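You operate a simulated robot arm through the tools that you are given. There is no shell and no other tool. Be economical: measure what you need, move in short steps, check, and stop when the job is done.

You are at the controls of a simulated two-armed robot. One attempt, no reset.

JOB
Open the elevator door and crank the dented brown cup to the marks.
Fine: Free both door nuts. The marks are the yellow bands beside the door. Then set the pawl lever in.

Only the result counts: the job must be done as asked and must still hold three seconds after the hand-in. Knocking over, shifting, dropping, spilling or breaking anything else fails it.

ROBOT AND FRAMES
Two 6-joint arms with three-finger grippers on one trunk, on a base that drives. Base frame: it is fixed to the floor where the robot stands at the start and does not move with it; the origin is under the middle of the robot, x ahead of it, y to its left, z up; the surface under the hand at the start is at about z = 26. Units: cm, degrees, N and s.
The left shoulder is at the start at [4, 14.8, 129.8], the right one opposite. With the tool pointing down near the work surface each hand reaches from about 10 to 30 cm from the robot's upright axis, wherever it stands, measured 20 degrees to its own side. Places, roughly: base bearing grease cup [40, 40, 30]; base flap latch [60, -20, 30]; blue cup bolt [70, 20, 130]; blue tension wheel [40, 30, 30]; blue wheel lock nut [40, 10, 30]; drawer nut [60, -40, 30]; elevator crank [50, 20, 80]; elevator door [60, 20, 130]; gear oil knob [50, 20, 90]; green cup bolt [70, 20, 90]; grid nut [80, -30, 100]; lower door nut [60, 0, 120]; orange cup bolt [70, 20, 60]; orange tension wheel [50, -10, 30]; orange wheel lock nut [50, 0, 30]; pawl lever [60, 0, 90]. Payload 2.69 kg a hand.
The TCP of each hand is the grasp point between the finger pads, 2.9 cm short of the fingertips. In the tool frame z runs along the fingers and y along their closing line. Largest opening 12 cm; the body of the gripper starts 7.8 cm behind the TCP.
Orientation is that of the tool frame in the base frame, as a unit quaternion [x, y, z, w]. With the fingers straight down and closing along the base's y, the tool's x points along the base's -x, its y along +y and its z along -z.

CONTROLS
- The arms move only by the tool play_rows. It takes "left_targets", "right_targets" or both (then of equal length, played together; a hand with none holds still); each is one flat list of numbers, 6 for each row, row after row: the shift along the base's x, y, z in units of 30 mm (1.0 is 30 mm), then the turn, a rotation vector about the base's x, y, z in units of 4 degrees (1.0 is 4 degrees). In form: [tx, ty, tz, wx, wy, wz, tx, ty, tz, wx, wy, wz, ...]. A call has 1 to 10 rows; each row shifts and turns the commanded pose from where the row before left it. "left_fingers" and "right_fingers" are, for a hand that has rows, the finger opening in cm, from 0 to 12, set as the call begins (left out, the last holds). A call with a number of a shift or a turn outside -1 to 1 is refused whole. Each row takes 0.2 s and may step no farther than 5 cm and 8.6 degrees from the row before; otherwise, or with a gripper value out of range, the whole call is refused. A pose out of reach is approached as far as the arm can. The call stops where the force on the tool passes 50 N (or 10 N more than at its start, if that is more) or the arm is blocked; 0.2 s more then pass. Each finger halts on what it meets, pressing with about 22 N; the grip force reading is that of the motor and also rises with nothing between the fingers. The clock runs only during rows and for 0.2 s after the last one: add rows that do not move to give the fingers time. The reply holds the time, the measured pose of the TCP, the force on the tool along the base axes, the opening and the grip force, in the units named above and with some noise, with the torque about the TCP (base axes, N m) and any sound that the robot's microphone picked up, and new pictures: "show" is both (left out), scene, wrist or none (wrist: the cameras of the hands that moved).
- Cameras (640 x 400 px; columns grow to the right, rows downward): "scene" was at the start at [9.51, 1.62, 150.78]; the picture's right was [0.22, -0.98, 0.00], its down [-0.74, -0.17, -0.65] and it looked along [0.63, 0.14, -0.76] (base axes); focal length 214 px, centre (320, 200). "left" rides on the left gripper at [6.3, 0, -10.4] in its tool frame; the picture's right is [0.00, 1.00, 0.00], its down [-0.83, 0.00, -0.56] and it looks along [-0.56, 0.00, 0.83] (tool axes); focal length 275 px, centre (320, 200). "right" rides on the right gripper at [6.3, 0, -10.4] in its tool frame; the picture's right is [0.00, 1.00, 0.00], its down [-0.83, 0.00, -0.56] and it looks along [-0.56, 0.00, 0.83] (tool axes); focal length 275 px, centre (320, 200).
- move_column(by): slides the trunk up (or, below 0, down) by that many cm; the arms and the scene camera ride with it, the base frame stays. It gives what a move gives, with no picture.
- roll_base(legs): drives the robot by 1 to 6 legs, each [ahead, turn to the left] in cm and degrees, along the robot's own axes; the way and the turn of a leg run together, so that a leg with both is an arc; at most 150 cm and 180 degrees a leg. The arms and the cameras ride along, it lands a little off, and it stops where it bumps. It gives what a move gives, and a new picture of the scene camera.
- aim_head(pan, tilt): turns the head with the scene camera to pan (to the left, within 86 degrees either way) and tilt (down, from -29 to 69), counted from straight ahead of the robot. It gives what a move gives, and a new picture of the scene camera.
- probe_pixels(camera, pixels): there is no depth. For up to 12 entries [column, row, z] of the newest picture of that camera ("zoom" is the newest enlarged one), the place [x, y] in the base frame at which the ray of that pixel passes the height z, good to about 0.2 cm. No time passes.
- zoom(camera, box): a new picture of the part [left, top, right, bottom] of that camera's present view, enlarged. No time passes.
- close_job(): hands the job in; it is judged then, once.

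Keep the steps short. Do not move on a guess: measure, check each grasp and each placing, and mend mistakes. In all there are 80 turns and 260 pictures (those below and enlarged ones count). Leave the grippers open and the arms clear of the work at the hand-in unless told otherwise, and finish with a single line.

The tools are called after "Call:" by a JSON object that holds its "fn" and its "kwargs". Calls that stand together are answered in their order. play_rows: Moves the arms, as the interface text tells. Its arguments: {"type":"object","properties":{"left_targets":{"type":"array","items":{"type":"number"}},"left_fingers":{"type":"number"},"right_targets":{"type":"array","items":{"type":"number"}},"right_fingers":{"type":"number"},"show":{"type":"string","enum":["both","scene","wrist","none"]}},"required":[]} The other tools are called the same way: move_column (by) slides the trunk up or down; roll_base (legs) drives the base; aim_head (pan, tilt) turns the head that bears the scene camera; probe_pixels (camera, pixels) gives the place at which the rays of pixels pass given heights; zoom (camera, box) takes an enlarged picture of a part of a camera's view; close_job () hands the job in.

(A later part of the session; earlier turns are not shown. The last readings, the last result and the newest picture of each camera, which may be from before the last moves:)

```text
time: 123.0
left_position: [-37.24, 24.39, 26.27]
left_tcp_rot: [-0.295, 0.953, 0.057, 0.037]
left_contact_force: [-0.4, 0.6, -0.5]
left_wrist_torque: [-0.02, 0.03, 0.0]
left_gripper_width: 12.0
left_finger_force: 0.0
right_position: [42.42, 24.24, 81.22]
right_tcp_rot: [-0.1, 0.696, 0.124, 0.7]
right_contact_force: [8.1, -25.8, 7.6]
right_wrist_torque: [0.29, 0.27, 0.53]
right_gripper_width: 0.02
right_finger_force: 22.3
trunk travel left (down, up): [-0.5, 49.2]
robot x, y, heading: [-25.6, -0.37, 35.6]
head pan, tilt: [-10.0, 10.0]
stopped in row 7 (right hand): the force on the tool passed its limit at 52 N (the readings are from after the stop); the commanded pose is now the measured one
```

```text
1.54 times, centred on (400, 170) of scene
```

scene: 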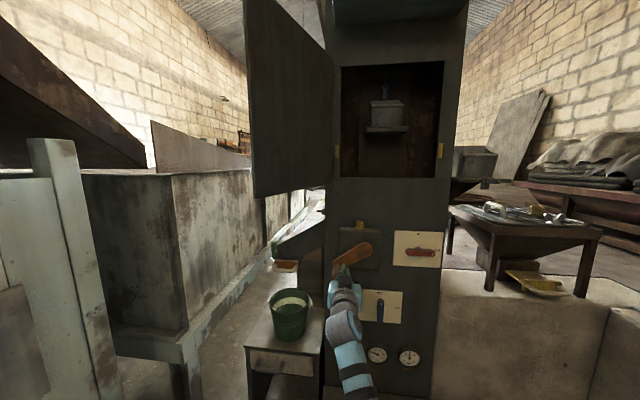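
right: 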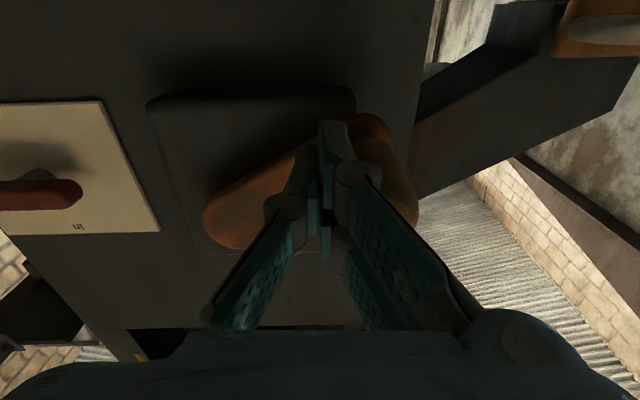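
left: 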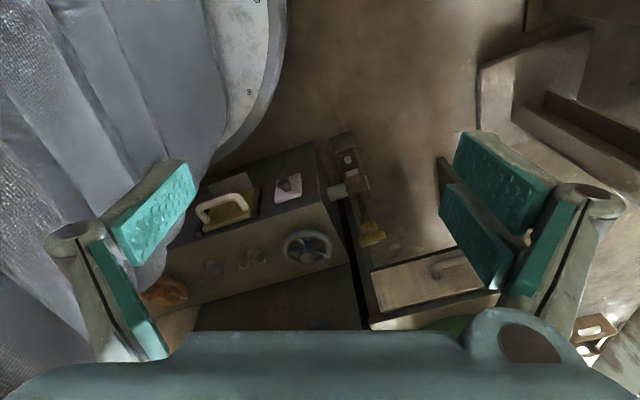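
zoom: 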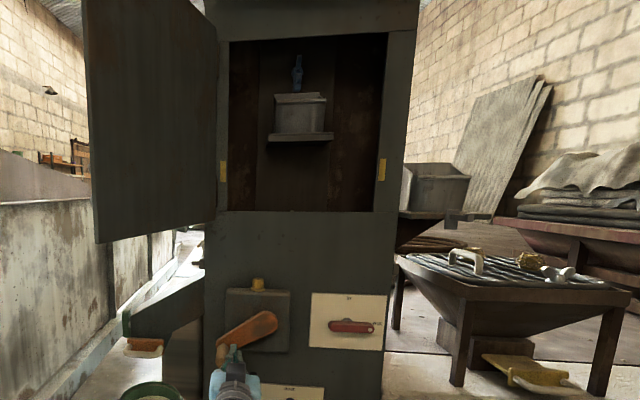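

The crank advanced to about 57° and the cup rose. I'll shift the pusher slightly outward and below the grip, and continue more slowly through the left side.

Call:
{"fn": "play_rows", "kwargs": {"right_targets": [-0.098, 0.301, -0.443, 0, 0, 0, -0.057, 0.174, 0.143, 0, 0, 0, -0.057, 0.174, 0.167, 0, 0, 0, -0.052, 0.159, 0.167, 0, 0, 0, -0.047, 0.143, 0.187, 0, 0, 0, -0.041, 0.126, 0.18, 0, 0, 0, -0.041, 0.126, 0.217, 0, 0, 0, -0.037, 0.114, 0.217, 0, 0, 0, -0.03, 0.092, 0.2, 0, 0, 0, -0.026, 0.079, 0.233, 0, 0, 0], "show": "none"}}

Call:
{"fn": "play_rows", "kwargs": {"right_targets": [-0.021, 0.063, 0.233, 0, 0, 0, -0.016, 0.048, 0.233, 0, 0, 0, -0.009, 0.029, 0.233, 0, 0, 0, -0.006, 0.019, 0.247, 0, 0, 0, 0, 0, 0.24, 0, 0, 0]}}

Call:
{"fn": "zoom", "kwargs": {"camera": "scene", "box": [320, 40, 480, 300]}}

```text
time: 123.3
left_position: [-37.29, 24.43, 26.28]
left_tcp_rot: [-0.295, 0.953, 0.057, 0.038]
left_contact_force: [-1.6, 0.1, 0.6]
left_wrist_torque: [-0.04, -0.03, 0.01]
left_gripper_width: 12.01
left_finger_force: 0.1
right_position: [42.48, 24.32, 81.08]
right_tcp_rot: [-0.097, 0.691, 0.123, 0.706]
right_contact_force: [2.1, -28.1, 7.1]
right_wrist_torque: [0.31, 0.21, 0.7]
right_gripper_width: 0.0
right_finger_force: 22.1
trunk travel left (down, up): [-0.5, 49.2]
robot x, y, heading: [-25.63, -0.09, 35.5]
head pan, tilt: [-10.0, 10.0]
stopped in row 1 (right hand): the force on the tool passed its limit at 59 N (the readings are from after the stop); the commanded pose is now the measured one
```

```text
time: 124.5
left_position: [-37.22, 24.55, 26.1]
left_tcp_rot: [-0.296, 0.953, 0.055, 0.036]
left_contact_force: [0.0, 0.1, -0.2]
left_wrist_torque: [-0.01, -0.01, -0.04]
left_gripper_width: 12.0
left_finger_force: 0.0
right_position: [42.3, 25.54, 84.21]
right_tcp_rot: [-0.101, 0.694, 0.124, 0.702]
right_contact_force: [-1.4, -0.4, -9.5]
right_wrist_torque: [-0.08, -0.24, 0.03]
right_gripper_width: 0.0
right_finger_force: 22.1
trunk travel left (down, up): [-0.5, 49.2]
robot x, y, heading: [-25.81, -0.33, 35.7]
head pan, tilt: [-10.0, 10.0]
```

scene: 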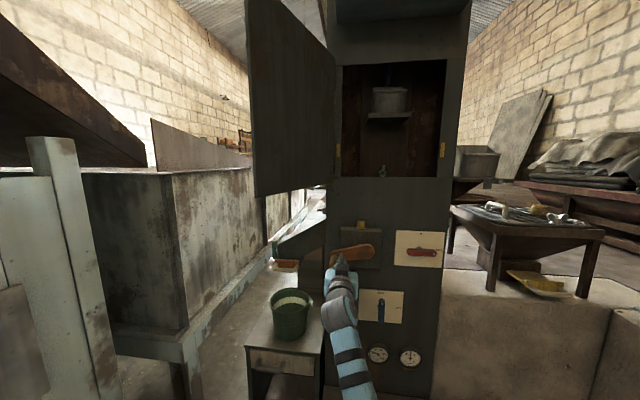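
right: 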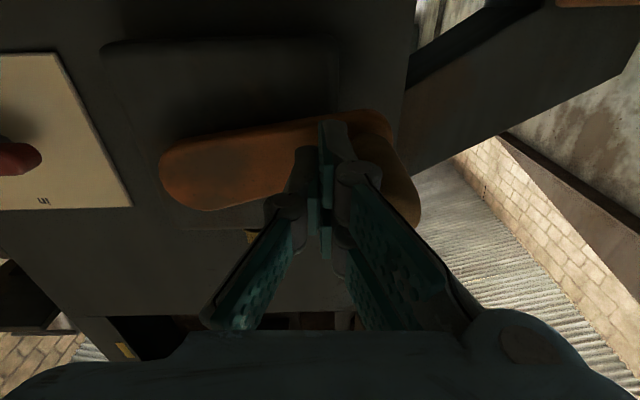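

```text
1.54 times, centred on (400, 170) of scene
```

zoom: 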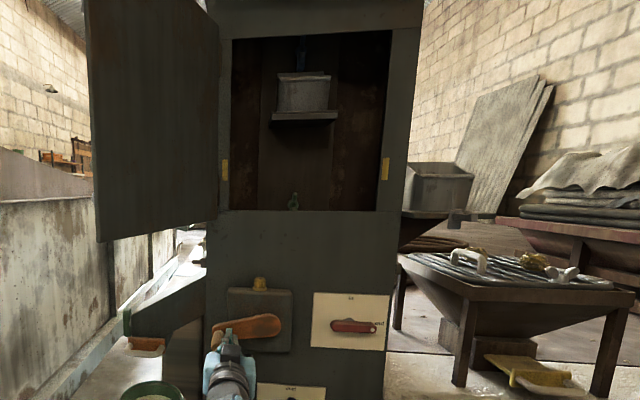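

The crank is at about 80° and a green bolt is appearing at the bottom of the opening. I'll continue the push to about 130°.

Call:
{"fn": "play_rows", "kwargs": {"right_targets": [-0.114, 0.349, 0.267, 0, 0, 0, -0.114, 0.349, 0.267, 0, 0, 0, -0.019, 0.057, 0.25, 0, 0, 0, -0.011, 0.035, 0.253, 0, 0, 0, -0.004, 0.012, 0.257, 0, 0, 0, 0.002, -0.007, 0.257, 0, 0, 0, 0.009, -0.029, 0.257, 0, 0, 0, 0.016, -0.05, 0.25, 0, 0, 0, 0.023, -0.069, 0.247, 0, 0, 0, 0.03, -0.092, 0.24, 0, 0, 0]}}

Call:
{"fn": "zoom", "kwargs": {"camera": "scene", "box": [320, 40, 480, 300]}}

```text
time: 125.1
left_position: [-37.1, 24.44, 26.18]
left_tcp_rot: [-0.292, 0.954, 0.057, 0.037]
left_contact_force: [0.2, 0.6, -0.9]
left_wrist_torque: [-0.02, 0.03, -0.01]
left_gripper_width: 12.0
left_finger_force: 0.1
right_position: [42.24, 25.65, 85.82]
right_tcp_rot: [-0.094, 0.693, 0.113, 0.705]
right_contact_force: [10.0, -28.5, 1.7]
right_wrist_torque: [0.17, 0.04, 0.68]
right_gripper_width: 0.0
right_finger_force: 22.1
trunk travel left (down, up): [-0.5, 49.2]
robot x, y, heading: [-25.93, -0.11, 35.1]
head pan, tilt: [-10.0, 10.0]
stopped in row 2 (right hand): the force on the tool passed its limit at 57 N (the readings are from after the stop); the commanded pose is now the measured one
```

scene: 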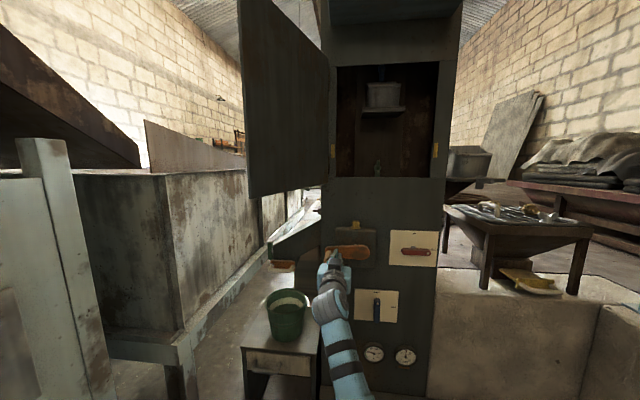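
right: 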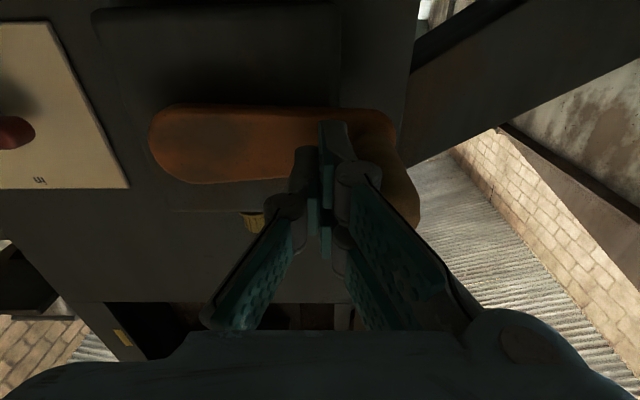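

```text
1.54 times, centred on (400, 170) of scene
```

zoom: 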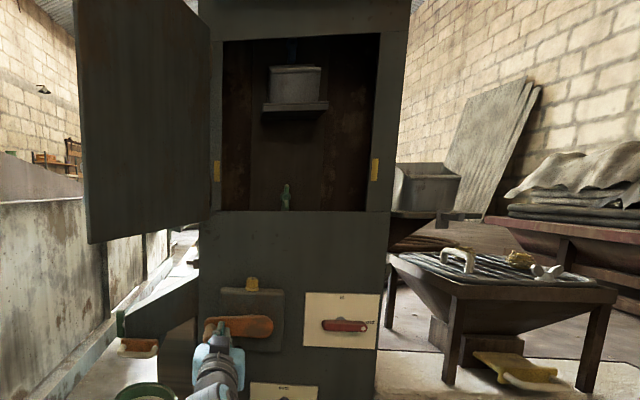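

The crank is at about 90° and the green-bolt cup is coming up. The finger needs to go slightly lower and 3 cm more to the left, under the grip, before pushing up again.

Call:
{"fn": "play_rows", "kwargs": {"right_targets": [0, 0, -0.3, 0, 0, 0, -0.17, 0.52, 0, 0, 0, 0, -0.17, 0.52, 0, 0, 0, 0], "show": "none"}}

Call:
{"fn": "play_rows", "kwargs": {"right_targets": [-0.023, 0.069, 0.3, 0, 0, 0, -0.016, 0.048, 0.293, 0, 0, 0, -0.007, 0.022, 0.297, 0, 0, 0, 0, 0, 0.297, 0, 0, 0, 0.009, -0.029, 0.297, 0, 0, 0, 0.016, -0.05, 0.293, 0, 0, 0, 0.025, -0.076, 0.287, 0, 0, 0]}}

Call:
{"fn": "zoom", "kwargs": {"camera": "scene", "box": [320, 40, 480, 300]}}

```text
time: 125.6
left_position: [-37.2, 24.48, 26.18]
left_tcp_rot: [-0.292, 0.954, 0.057, 0.037]
left_contact_force: [0.4, -0.1, -0.1]
left_wrist_torque: [-0.06, 0.0, 0.01]
left_gripper_width: 12.01
left_finger_force: 0.0
right_position: [42.09, 25.64, 85.33]
right_tcp_rot: [-0.092, 0.691, 0.11, 0.708]
right_contact_force: [-1.7, -29.8, 1.6]
right_wrist_torque: [0.09, 0.0, 0.86]
right_gripper_width: 0.0
right_finger_force: 21.9
trunk travel left (down, up): [-0.5, 49.2]
robot x, y, heading: [-25.89, -0.44, 34.4]
head pan, tilt: [-10.0, 10.0]
stopped in row 2 (right hand): the force on the tool passed its limit at 57 N (the readings are from after the stop); the commanded pose is now the measured one
```

```text
time: 126.1
left_position: [-37.16, 24.55, 26.24]
left_tcp_rot: [-0.292, 0.954, 0.057, 0.038]
left_contact_force: [1.0, -0.1, -0.6]
left_wrist_torque: [-0.01, 0.02, 0.01]
left_gripper_width: 11.99
left_finger_force: 0.1
right_position: [42.12, 25.66, 86.26]
right_tcp_rot: [-0.091, 0.693, 0.106, 0.708]
right_contact_force: [2.9, -29.2, 0.3]
right_wrist_torque: [0.19, 0.01, 0.81]
right_gripper_width: 0.01
right_finger_force: 22.1
trunk travel left (down, up): [-0.5, 49.2]
robot x, y, heading: [-25.84, -0.16, 34.2]
head pan, tilt: [-10.0, 10.0]
stopped in row 2 (right hand): the force on the tool passed its limit at 52 N (the readings are from after the stop); the commanded pose is now the measured one
```

scene: 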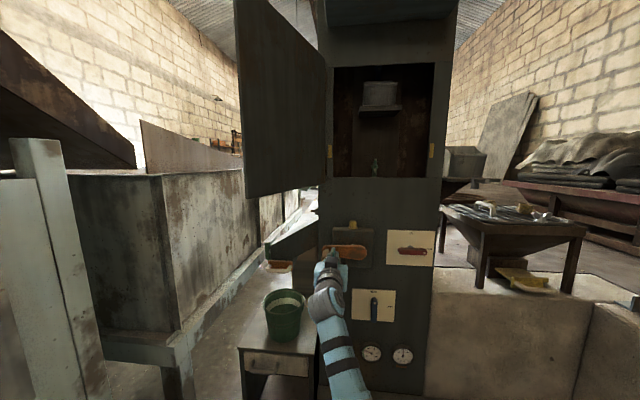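
right: 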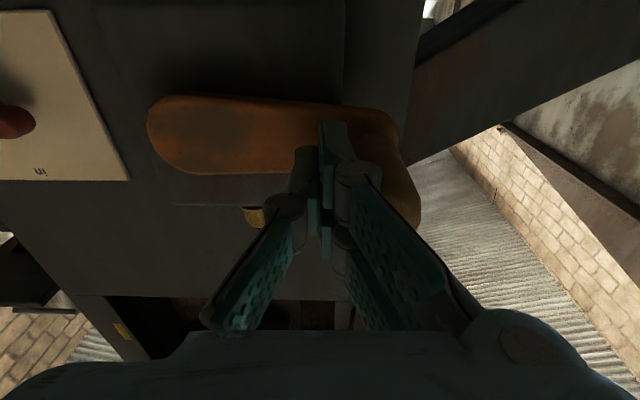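

```text
1.54 times, centred on (400, 170) of scene
```

zoom: 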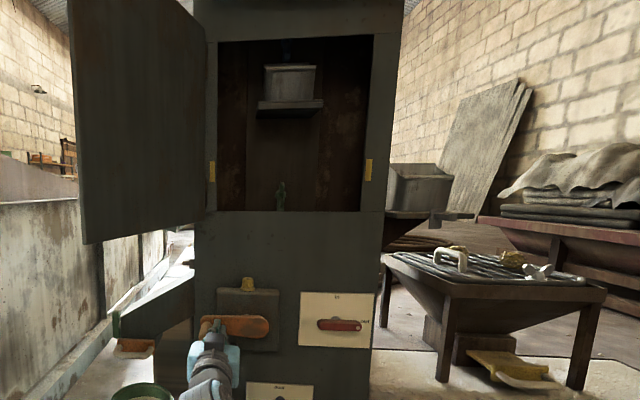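

The finger is beside the grip, not below it, so the hub must be about z = 86.6 with radius 8. I'll ease right, go down 3 cm, move left under the grip, and then push up.

Call:
{"fn": "play_rows", "kwargs": {"right_targets": [0.06, -0.18, 0, 0, 0, 0, 0, 0, -0.5, 0, 0, 0, 0, 0, -0.5, 0, 0, 0, -0.13, 0.4, 0, 0, 0, 0, -0.13, 0.4, 0, 0, 0, 0], "show": "wrist"}}

Call:
{"fn": "play_rows", "kwargs": {"right_targets": [-0.014, 0.044, 0.267, 0, 0, 0, -0.014, 0.044, 0.267, 0, 0, 0, -0.012, 0.038, 0.243, 0, 0, 0, -0.005, 0.016, 0.24, 0, 0, 0, 0.001, -0.003, 0.243, 0, 0, 0, 0.008, -0.025, 0.243, 0, 0, 0, 0.013, -0.041, 0.237, 0, 0, 0, 0.021, -0.063, 0.233, 0, 0, 0, 0.027, -0.082, 0.227, 0, 0, 0, 0.033, -0.101, 0.22, 0, 0, 0]}}

Call:
{"fn": "zoom", "kwargs": {"camera": "scene", "box": [320, 40, 480, 300]}}

```text
time: 127.2
left_position: [-37.06, 24.55, 26.18]
left_tcp_rot: [-0.29, 0.954, 0.058, 0.039]
left_contact_force: [0.1, 0.7, -0.4]
left_wrist_torque: [-0.01, 0.0, 0.01]
left_gripper_width: 12.01
left_finger_force: 0.0
right_position: [42.23, 25.15, 83.35]
right_tcp_rot: [-0.085, 0.692, 0.097, 0.71]
right_contact_force: [-7.7, -33.5, 1.5]
right_wrist_torque: [0.12, 0.01, 0.86]
right_gripper_width: 0.02
right_finger_force: 22.5
trunk travel left (down, up): [-0.5, 49.2]
robot x, y, heading: [-25.72, -0.55, 33.6]
head pan, tilt: [-10.0, 10.0]
stopped in row 5 (right hand): the force on the tool passed its limit at 55 N (the readings are from after the stop); the commanded pose is now the measured one
```

right: 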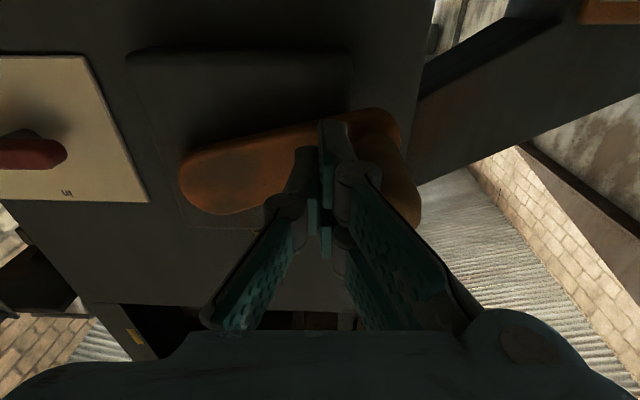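

```text
time: 128.2
left_position: [-37.07, 24.63, 26.26]
left_tcp_rot: [-0.291, 0.954, 0.058, 0.039]
left_contact_force: [-0.7, 0.8, 0.5]
left_wrist_torque: [-0.03, 0.02, 0.01]
left_gripper_width: 12.0
left_finger_force: 0.0
right_position: [42.35, 25.68, 86.08]
right_tcp_rot: [-0.088, 0.694, 0.098, 0.708]
right_contact_force: [-1.6, -28.7, 1.5]
right_wrist_torque: [0.2, 0.01, 0.83]
right_gripper_width: 0.0
right_finger_force: 21.3
trunk travel left (down, up): [-0.5, 49.2]
robot x, y, heading: [-25.99, -0.26, 34.0]
head pan, tilt: [-10.0, 10.0]
stopped in row 4 (right hand): the force on the tool passed its limit at 51 N (the readings are from after the stop); the commanded pose is now the measured one
```

scene: 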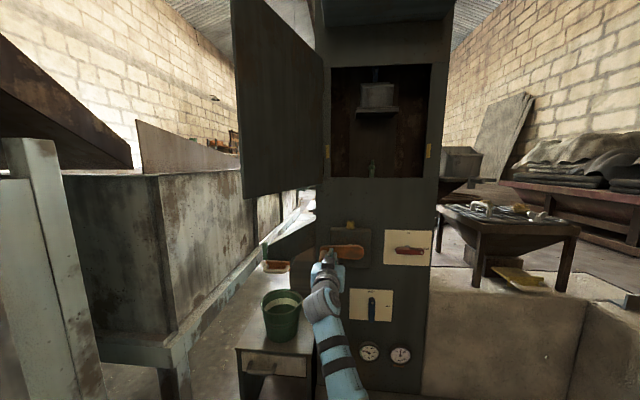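
right: 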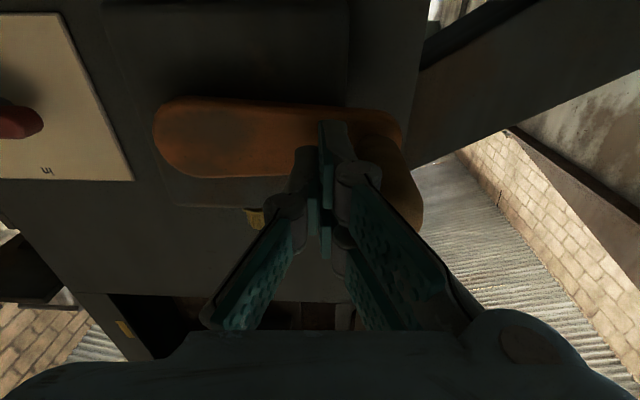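

```text
1.54 times, centred on (400, 170) of scene
```

zoom: 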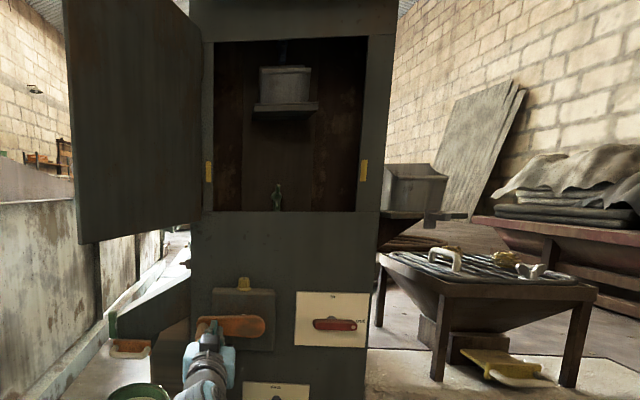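

The finger is jammed sideways against the grip and drags it by friction. I'll release by moving 2 cm right first, then go down 3.5 cm, then left, and check.

Call:
{"fn": "play_rows", "kwargs": {"right_targets": [0.11, -0.33, 0, 0, 0, 0, 0.11, -0.33, 0, 0, 0, 0, 0, 0, -0.5, 0, 0, 0, 0, 0, -0.6, 0, 0, 0, 0, 0, -0.1, 0, 0, 0], "show": "wrist"}}

Call:
{"fn": "play_rows", "kwargs": {"right_targets": [-0.13, 0.4, 0, 0, 0, 0, -0.13, 0.4, 0, 0, 0, 0, -0.13, 0.4, 0, 0, 0, 0], "show": "wrist"}}

```text
time: 129.3
left_position: [-36.99, 24.57, 26.18]
left_tcp_rot: [-0.291, 0.954, 0.055, 0.037]
left_contact_force: [0.9, -0.4, 0.2]
left_wrist_torque: [0.06, -0.03, 0.03]
left_gripper_width: 12.0
left_finger_force: 0.0
right_position: [42.96, 24.44, 82.0]
right_tcp_rot: [-0.091, 0.694, 0.1, 0.707]
right_contact_force: [-1.0, 0.1, -0.2]
right_wrist_torque: [-0.02, -0.03, -0.02]
right_gripper_width: 0.0
right_finger_force: 21.9
trunk travel left (down, up): [-0.5, 49.2]
robot x, y, heading: [-25.79, -0.2, 34.0]
head pan, tilt: [-10.0, 10.0]
```

right: 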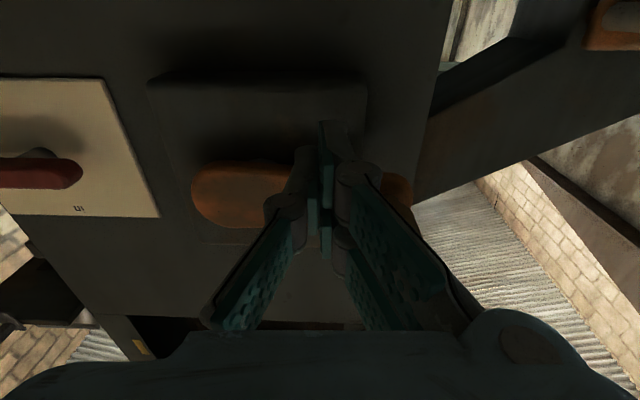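

```text
time: 130.2
left_position: [-36.94, 24.57, 26.05]
left_tcp_rot: [-0.291, 0.954, 0.054, 0.038]
left_contact_force: [0.3, 0.2, 0.7]
left_wrist_torque: [0.0, -0.01, -0.02]
left_gripper_width: 12.01
left_finger_force: 0.0
right_position: [41.76, 27.91, 82.15]
right_tcp_rot: [-0.089, 0.695, 0.097, 0.707]
right_contact_force: [0.2, -0.1, -0.4]
right_wrist_torque: [0.0, 0.02, -0.01]
right_gripper_width: 0.0
right_finger_force: 21.8
trunk travel left (down, up): [-0.5, 49.2]
robot x, y, heading: [-25.7, -0.19, 33.9]
head pan, tilt: [-10.0, 10.0]
```

right: 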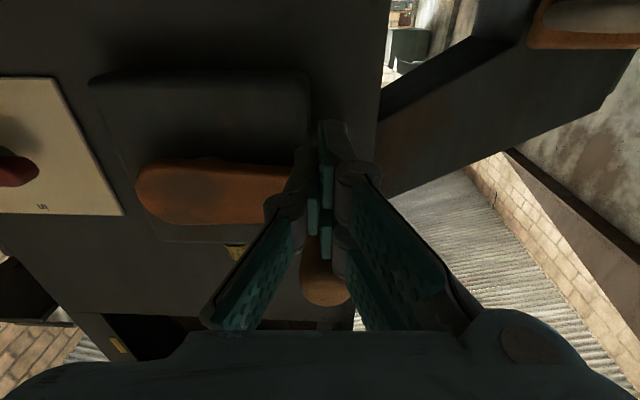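

The finger is now right under the grip, free of force. I'll push up along the arc.

Call:
{"fn": "play_rows", "kwargs": {"right_targets": [0, 0, 0.3, 0, 0, 0, 0, 0, 0.3, 0, 0, 0, 0, 0, 0.25, 0, 0, 0, 0, 0, 0.25, 0, 0, 0, -0.005, 0.016, 0.24, 0, 0, 0, 0.001, -0.003, 0.243, 0, 0, 0, 0.008, -0.025, 0.243, 0, 0, 0, 0.013, -0.041, 0.237, 0, 0, 0, 0.021, -0.063, 0.233, 0, 0, 0, 0.027, -0.082, 0.227, 0, 0, 0]}}

Call:
{"fn": "zoom", "kwargs": {"camera": "scene", "box": [320, 40, 480, 300]}}

```text
time: 132.3
left_position: [-37.13, 24.66, 26.18]
left_tcp_rot: [-0.291, 0.954, 0.055, 0.036]
left_contact_force: [0.6, -0.3, 1.0]
left_wrist_torque: [-0.01, 0.04, 0.01]
left_gripper_width: 11.99
left_finger_force: 0.1
right_position: [41.85, 27.38, 89.69]
right_tcp_rot: [-0.091, 0.694, 0.098, 0.707]
right_contact_force: [-0.9, 4.3, -1.7]
right_wrist_torque: [-0.04, 0.06, 0.13]
right_gripper_width: 0.63
right_finger_force: 28.3
trunk travel left (down, up): [-0.5, 49.2]
robot x, y, heading: [-25.81, -0.54, 34.4]
head pan, tilt: [-10.0, 10.0]
```

scene: 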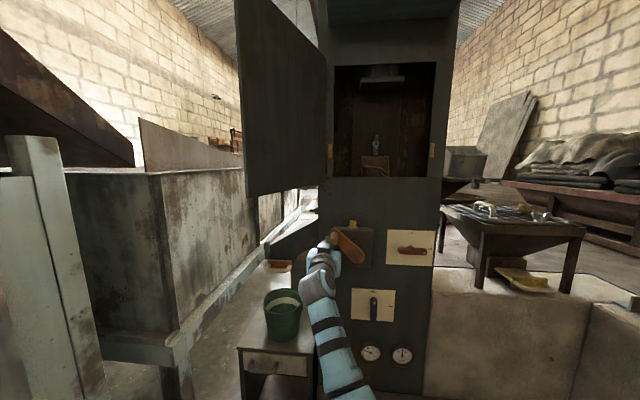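
right: 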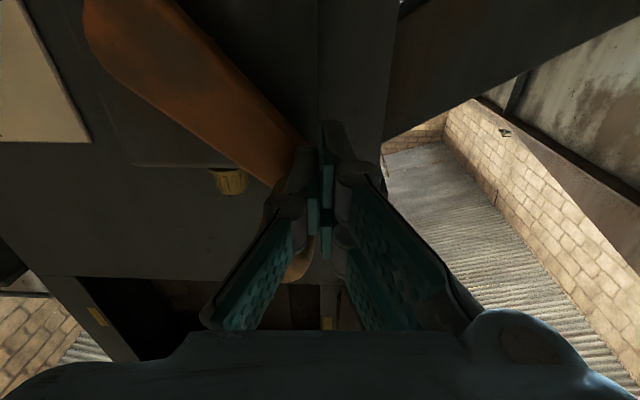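

```text
1.54 times, centred on (400, 170) of scene
```

zoom: 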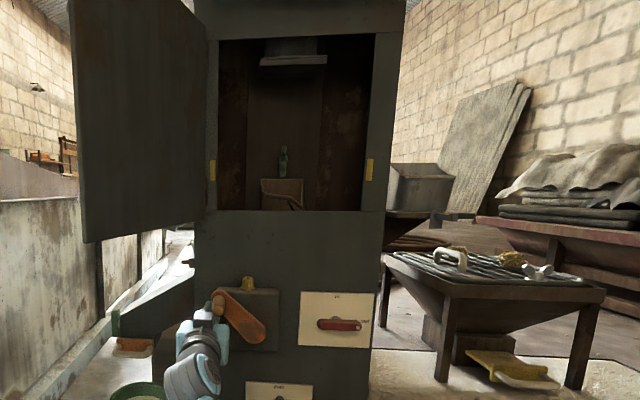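

The brown dented cup is the one with the green bolt. The crank is at about 135°, and the cup needs about 35–45° more. I'll continue pushing up and to the right to about 155°.

Call:
{"fn": "play_rows", "kwargs": {"right_targets": [0.037, -0.114, 0.25, 0, 0, 0, 0.037, -0.114, 0.25, 0, 0, 0, 0.043, -0.133, 0.197, 0, 0, 0, 0.05, -0.152, 0.183, 0, 0, 0, 0.054, -0.164, 0.17, 0, 0, 0]}}

Call:
{"fn": "zoom", "kwargs": {"camera": "scene", "box": [320, 40, 480, 300]}}

```text
time: 133.6
left_position: [-37.1, 24.48, 26.22]
left_tcp_rot: [-0.291, 0.954, 0.055, 0.036]
left_contact_force: [0.8, 0.1, 0.6]
left_wrist_torque: [0.01, 0.01, -0.01]
left_gripper_width: 12.01
left_finger_force: 0.1
right_position: [42.61, 25.34, 92.87]
right_tcp_rot: [-0.09, 0.693, 0.099, 0.708]
right_contact_force: [0.0, 4.9, -3.4]
right_wrist_torque: [0.1, -0.07, -0.06]
right_gripper_width: 0.01
right_finger_force: 29.0
trunk travel left (down, up): [-0.5, 49.2]
robot x, y, heading: [-26.2, -0.52, 33.9]
head pan, tilt: [-10.0, 10.0]
```

scene: 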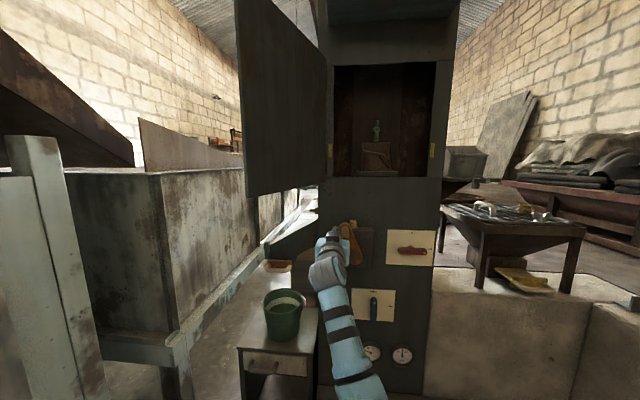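
right: 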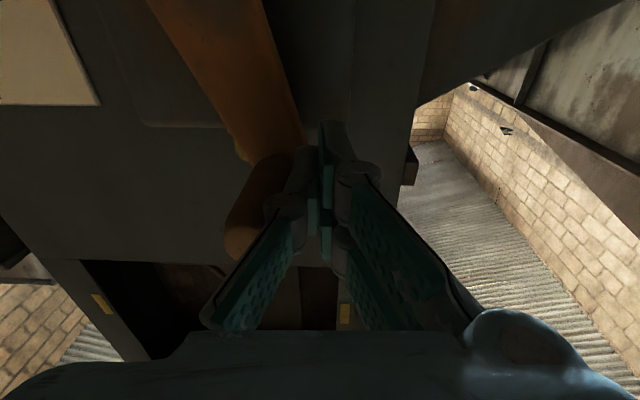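

```text
1.54 times, centred on (400, 170) of scene
5 turns are left
```

zoom: 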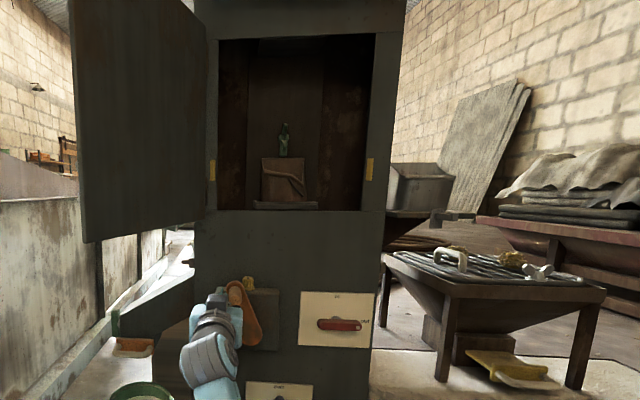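

The cup still needs to rise about 10 px (about 4 cm, or 14°). I'll push the grip about 1.9 cm further to the right and check against the bands.

Call:
{"fn": "play_rows", "kwargs": {"right_targets": [0.052, -0.158, 0.05, 0, 0, 0, 0.052, -0.158, 0.045, 0, 0, 0, 0.052, -0.158, 0.04, 0, 0, 0, 0.045, -0.14, 0.03, 0, 0, 0]}}

Call:
{"fn": "zoom", "kwargs": {"camera": "scene", "box": [320, 60, 450, 190]}}

Call:
{"fn": "zoom", "kwargs": {"camera": "scene", "box": [320, 205, 450, 335]}}

Call:
{"fn": "probe_pixels", "kwargs": {"camera": "scene", "pixels": [[410, 250, 90], [410, 250, 85], [425, 251, 90], [425, 251, 85]]}}

```text
time: 134.6
left_position: [-37.06, 24.53, 25.99]
left_tcp_rot: [-0.292, 0.954, 0.054, 0.037]
left_contact_force: [-0.7, 0.2, -0.6]
left_wrist_torque: [-0.01, -0.02, -0.01]
left_gripper_width: 11.99
left_finger_force: 0.1
right_position: [43.28, 23.69, 93.38]
right_tcp_rot: [-0.091, 0.695, 0.099, 0.707]
right_contact_force: [-2.8, 6.9, 1.5]
right_wrist_torque: [-0.02, -0.01, -0.2]
right_gripper_width: 0.01
right_finger_force: 28.5
trunk travel left (down, up): [-0.5, 49.2]
robot x, y, heading: [-26.16, -0.25, 34.0]
head pan, tilt: [-10.0, 10.0]
```

scene: 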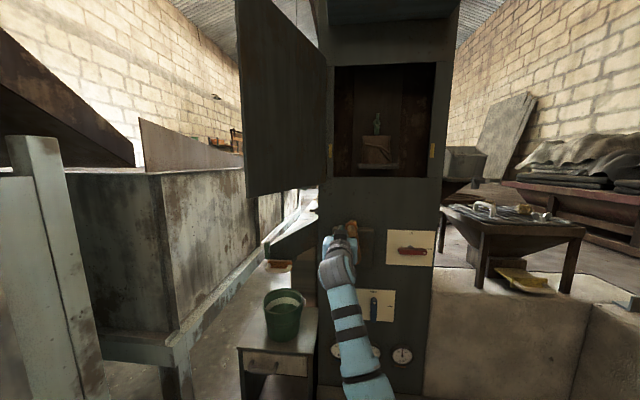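
right: 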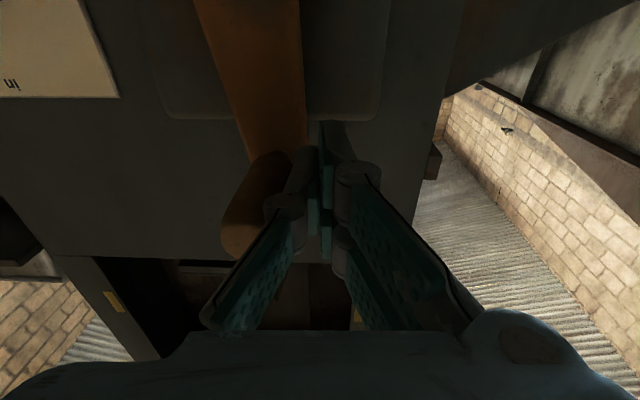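

```text
3.08 times, centred on (385, 125) of scene
```

zoom: 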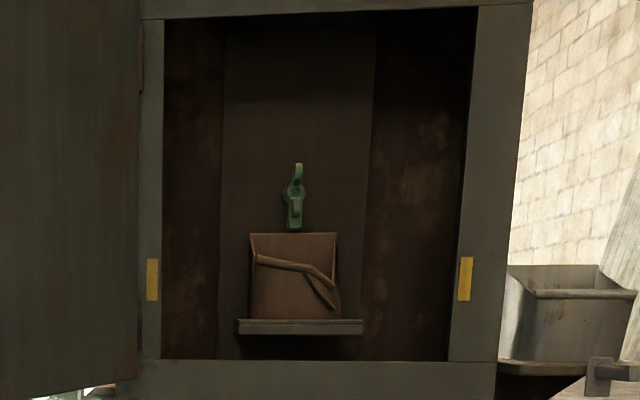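

```text
3.08 times, centred on (385, 270) of scene
```

zoom: 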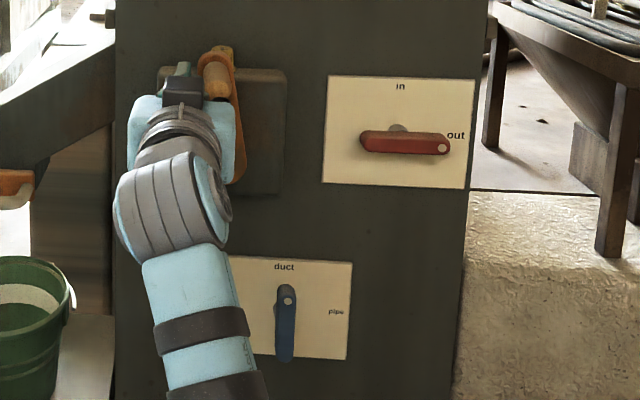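

```text
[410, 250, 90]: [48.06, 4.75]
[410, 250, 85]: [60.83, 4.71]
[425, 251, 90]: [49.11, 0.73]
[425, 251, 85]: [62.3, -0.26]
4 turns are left
```

The brown cup is about 1 cm below the level the blue cup had at the start. I'll nudge the grip 0.55 cm further, withdraw, turn and drive toward the pawl lever (t ≈ -14.3, z ≈ 86.3), and open the fingers to span it.

Call:
{"fn": "play_rows", "kwargs": {"right_targets": [0.03, -0.092, 0.01, 0, 0, 0, 0.03, -0.092, 0.01, 0, 0, 0, 0, 0, 0, 0, 0, 0], "show": "none"}}

Call:
{"fn": "zoom", "kwargs": {"camera": "scene", "box": [320, 60, 450, 190]}}

Call:
{"fn": "play_rows", "kwargs": {"right_targets": [-0.155, 0.475, 0, 0, 0, 0, -0.155, 0.475, 0, 0, 0, 0], "show": "none"}}

Call:
{"fn": "roll_base", "kwargs": {"legs": [[-12, 0]]}}

Call:
{"fn": "play_rows", "kwargs": {"right_targets": [0, 0, -0.8, 0, 0, 0, 0, 0, -0.8, 0, 0, 0, 0, 0, -0.77, 0, 0, 0], "show": "none"}}

Call:
{"fn": "roll_base", "kwargs": {"legs": [[0, -14]]}}

Call:
{"fn": "play_rows", "kwargs": {"right_targets": [-0.55, -0.7, 0, 0, 0, 0.9, -0.55, -0.7, 0, 0, 0, 0.9, -0.55, -0.7, 0, 0, 0, 0.9, -0.55, -0.7, 0, 0, 0, 0.9], "right_fingers": 11, "show": "none"}}

Call:
{"fn": "roll_base", "kwargs": {"legs": [[15, 0]]}}

Call:
{"fn": "play_rows", "kwargs": {"right_targets": [0, 0, 0, 0, 0, 0]}}

Call:
{"fn": "zoom", "kwargs": {"camera": "right", "box": [160, 20, 480, 220]}}

```text
time: 135.3
left_position: [-37.08, 24.56, 26.11]
left_tcp_rot: [-0.291, 0.954, 0.055, 0.038]
left_contact_force: [0.4, 0.0, 0.1]
left_wrist_torque: [-0.04, 0.02, -0.04]
left_gripper_width: 11.99
left_finger_force: 0.0
right_position: [43.3, 22.98, 93.47]
right_tcp_rot: [-0.091, 0.694, 0.099, 0.707]
right_contact_force: [-3.7, 5.9, 0.1]
right_wrist_torque: [-0.02, 0.03, -0.22]
right_gripper_width: 0.0
right_finger_force: 28.5
trunk travel left (down, up): [-0.5, 49.2]
robot x, y, heading: [-25.8, -0.33, 33.9]
head pan, tilt: [-10.0, 10.0]
```

```text
3.08 times, centred on (385, 125) of scene
```

zoom: 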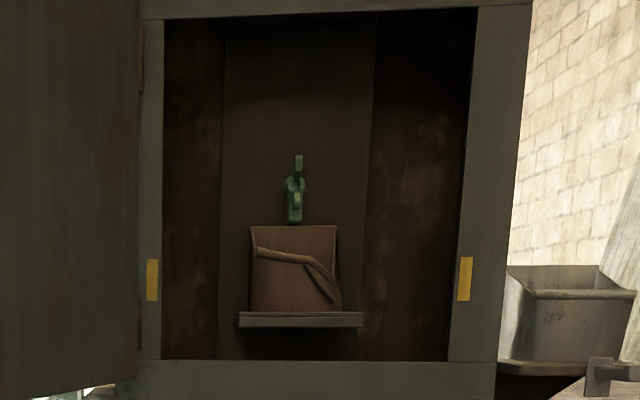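

```text
time: 135.9
left_position: [-37.11, 24.51, 26.13]
left_tcp_rot: [-0.291, 0.954, 0.054, 0.037]
left_contact_force: [0.2, -0.7, 0.5]
left_wrist_torque: [0.02, 0.02, 0.02]
left_gripper_width: 12.03
left_finger_force: 0.1
right_position: [42.47, 25.73, 93.55]
right_tcp_rot: [-0.089, 0.694, 0.098, 0.707]
right_contact_force: [-0.1, 0.7, -0.2]
right_wrist_torque: [0.0, 0.03, -0.01]
right_gripper_width: 0.02
right_finger_force: 28.5
trunk travel left (down, up): [-0.5, 49.2]
robot x, y, heading: [-25.89, -0.75, 33.8]
head pan, tilt: [-10.0, 10.0]
```

```text
time: 137.2
left_position: [-46.84, 17.83, 26.18]
left_tcp_rot: [-0.293, 0.954, 0.055, 0.036]
left_contact_force: [0.0, -0.5, -0.4]
left_wrist_torque: [0.0, -0.01, -0.02]
left_gripper_width: 12.0
left_finger_force: 0.0
right_position: [32.57, 19.28, 93.59]
right_tcp_rot: [-0.091, 0.694, 0.1, 0.707]
right_contact_force: [0.0, 0.3, 0.3]
right_wrist_torque: [-0.02, -0.01, -0.01]
right_gripper_width: 0.0
right_finger_force: 28.6
trunk travel left (down, up): [-0.5, 49.2]
robot x, y, heading: [-35.87, -7.04, 34.3]
head pan, tilt: [-10.0, 10.0]
```

scene: 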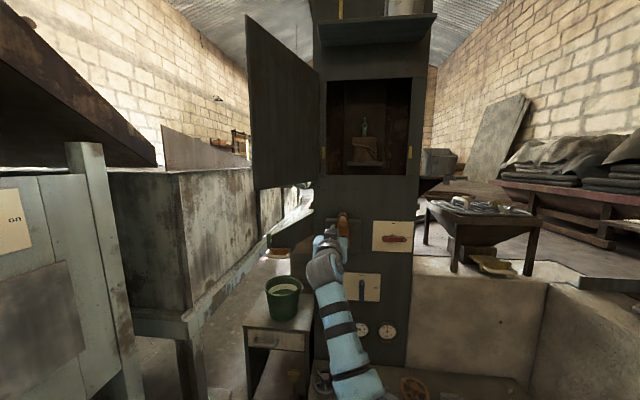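

```text
time: 138.0
left_position: [-46.82, 17.96, 26.14]
left_tcp_rot: [-0.292, 0.954, 0.055, 0.037]
left_contact_force: [-0.1, -0.6, 1.0]
left_wrist_torque: [0.01, -0.02, -0.01]
left_gripper_width: 12.02
left_finger_force: 0.0
right_position: [32.64, 19.19, 86.27]
right_tcp_rot: [-0.092, 0.694, 0.1, 0.707]
right_contact_force: [0.4, -0.8, 0.6]
right_wrist_torque: [-0.02, 0.0, 0.01]
right_gripper_width: 0.0
right_finger_force: 28.3
trunk travel left (down, up): [-0.5, 49.2]
robot x, y, heading: [-35.88, -7.0, 34.2]
head pan, tilt: [-10.0, 10.0]
```

```text
time: 139.2
left_position: [-40.49, 19.9, 26.1]
left_tcp_rot: [-0.175, 0.982, 0.05, 0.043]
left_contact_force: [0.7, 0.9, 0.0]
left_wrist_torque: [0.01, -0.01, 0.01]
left_gripper_width: 11.98
left_finger_force: 0.0
right_position: [36.9, 2.21, 86.29]
right_tcp_rot: [-0.008, 0.7, 0.015, 0.714]
right_contact_force: [0.3, -1.0, -0.3]
right_wrist_torque: [0.01, -0.01, 0.01]
right_gripper_width: 0.01
right_finger_force: 28.3
trunk travel left (down, up): [-0.5, 49.2]
robot x, y, heading: [-36.04, -6.93, 20.3]
head pan, tilt: [-10.0, 10.0]
```

scene: 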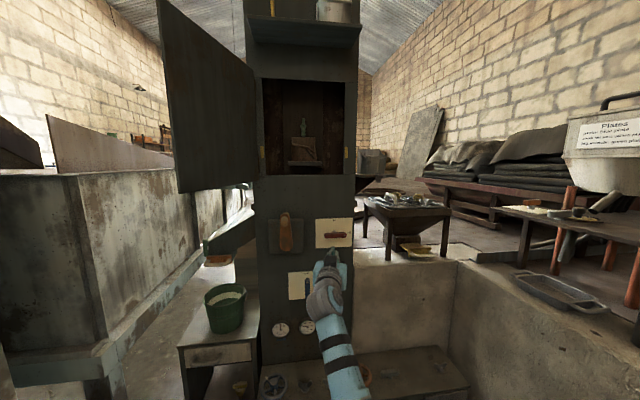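

```text
time: 140.2
left_position: [-40.6, 19.86, 26.04]
left_tcp_rot: [-0.174, 0.982, 0.051, 0.044]
left_contact_force: [0.5, -0.1, -0.5]
left_wrist_torque: [-0.02, 0.01, 0.0]
left_gripper_width: 12.0
left_finger_force: 0.0
right_position: [30.1, -6.37, 86.47]
right_tcp_rot: [-0.096, 0.694, 0.104, 0.706]
right_contact_force: [-0.4, -0.4, -0.6]
right_wrist_torque: [0.02, 0.0, -0.01]
right_gripper_width: 11.0
right_finger_force: 0.1
trunk travel left (down, up): [-0.5, 49.2]
robot x, y, heading: [-35.65, -6.91, 20.0]
head pan, tilt: [-10.0, 10.0]
```

```text
time: 141.6
left_position: [-26.57, 25.11, 26.13]
left_tcp_rot: [-0.174, 0.983, 0.05, 0.042]
left_contact_force: [0.1, -0.8, -0.7]
left_wrist_torque: [0.0, 0.0, 0.04]
left_gripper_width: 12.02
left_finger_force: 0.0
right_position: [44.35, -0.94, 86.28]
right_tcp_rot: [-0.094, 0.695, 0.103, 0.706]
right_contact_force: [0.5, 0.2, 0.2]
right_wrist_torque: [-0.03, 0.01, -0.03]
right_gripper_width: 11.0
right_finger_force: 0.0
trunk travel left (down, up): [-0.5, 49.2]
robot x, y, heading: [-21.57, -1.52, 20.3]
head pan, tilt: [-10.0, 10.0]
```

scene: 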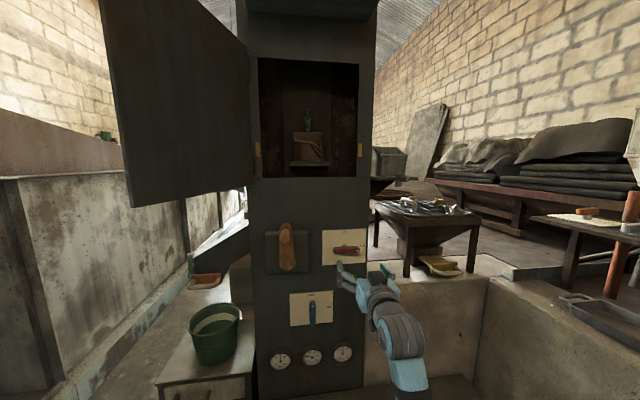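

```text
time: 142.0
left_position: [-26.54, 25.1, 26.14]
left_tcp_rot: [-0.174, 0.983, 0.05, 0.043]
left_contact_force: [0.7, 0.1, 0.6]
left_wrist_torque: [-0.03, -0.05, -0.03]
left_gripper_width: 12.0
left_finger_force: 0.0
right_position: [44.27, -0.97, 86.38]
right_tcp_rot: [-0.094, 0.694, 0.103, 0.706]
right_contact_force: [-0.2, 0.2, 0.1]
right_wrist_torque: [0.02, -0.02, -0.01]
right_gripper_width: 11.0
right_finger_force: 0.1
trunk travel left (down, up): [-0.5, 49.2]
robot x, y, heading: [-21.39, -1.48, 20.0]
head pan, tilt: [-10.0, 10.0]
```

scene: 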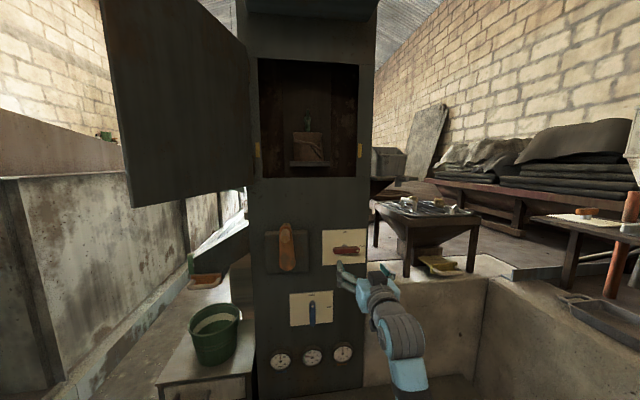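
right: 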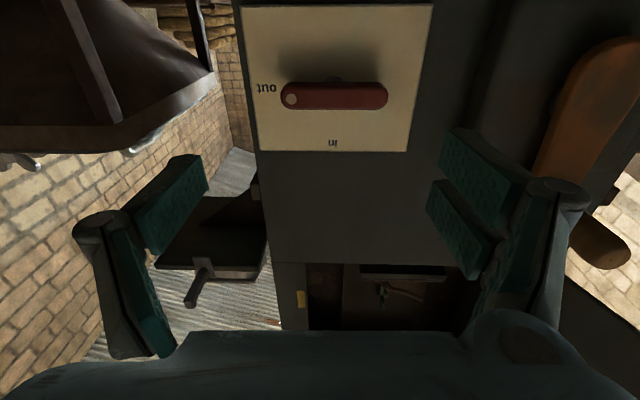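

```text
2.00 times, centred on (320, 120) of right
3 turns are left
```

zoom: 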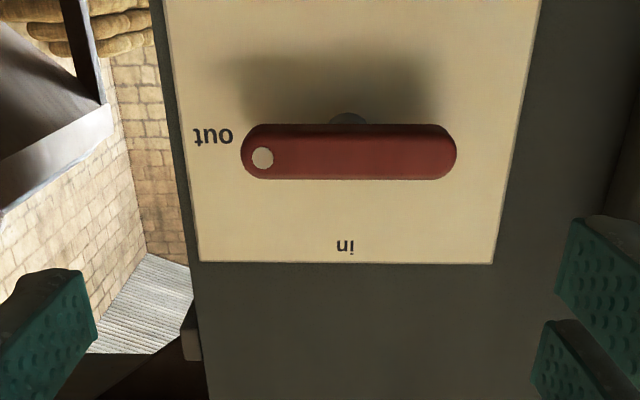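

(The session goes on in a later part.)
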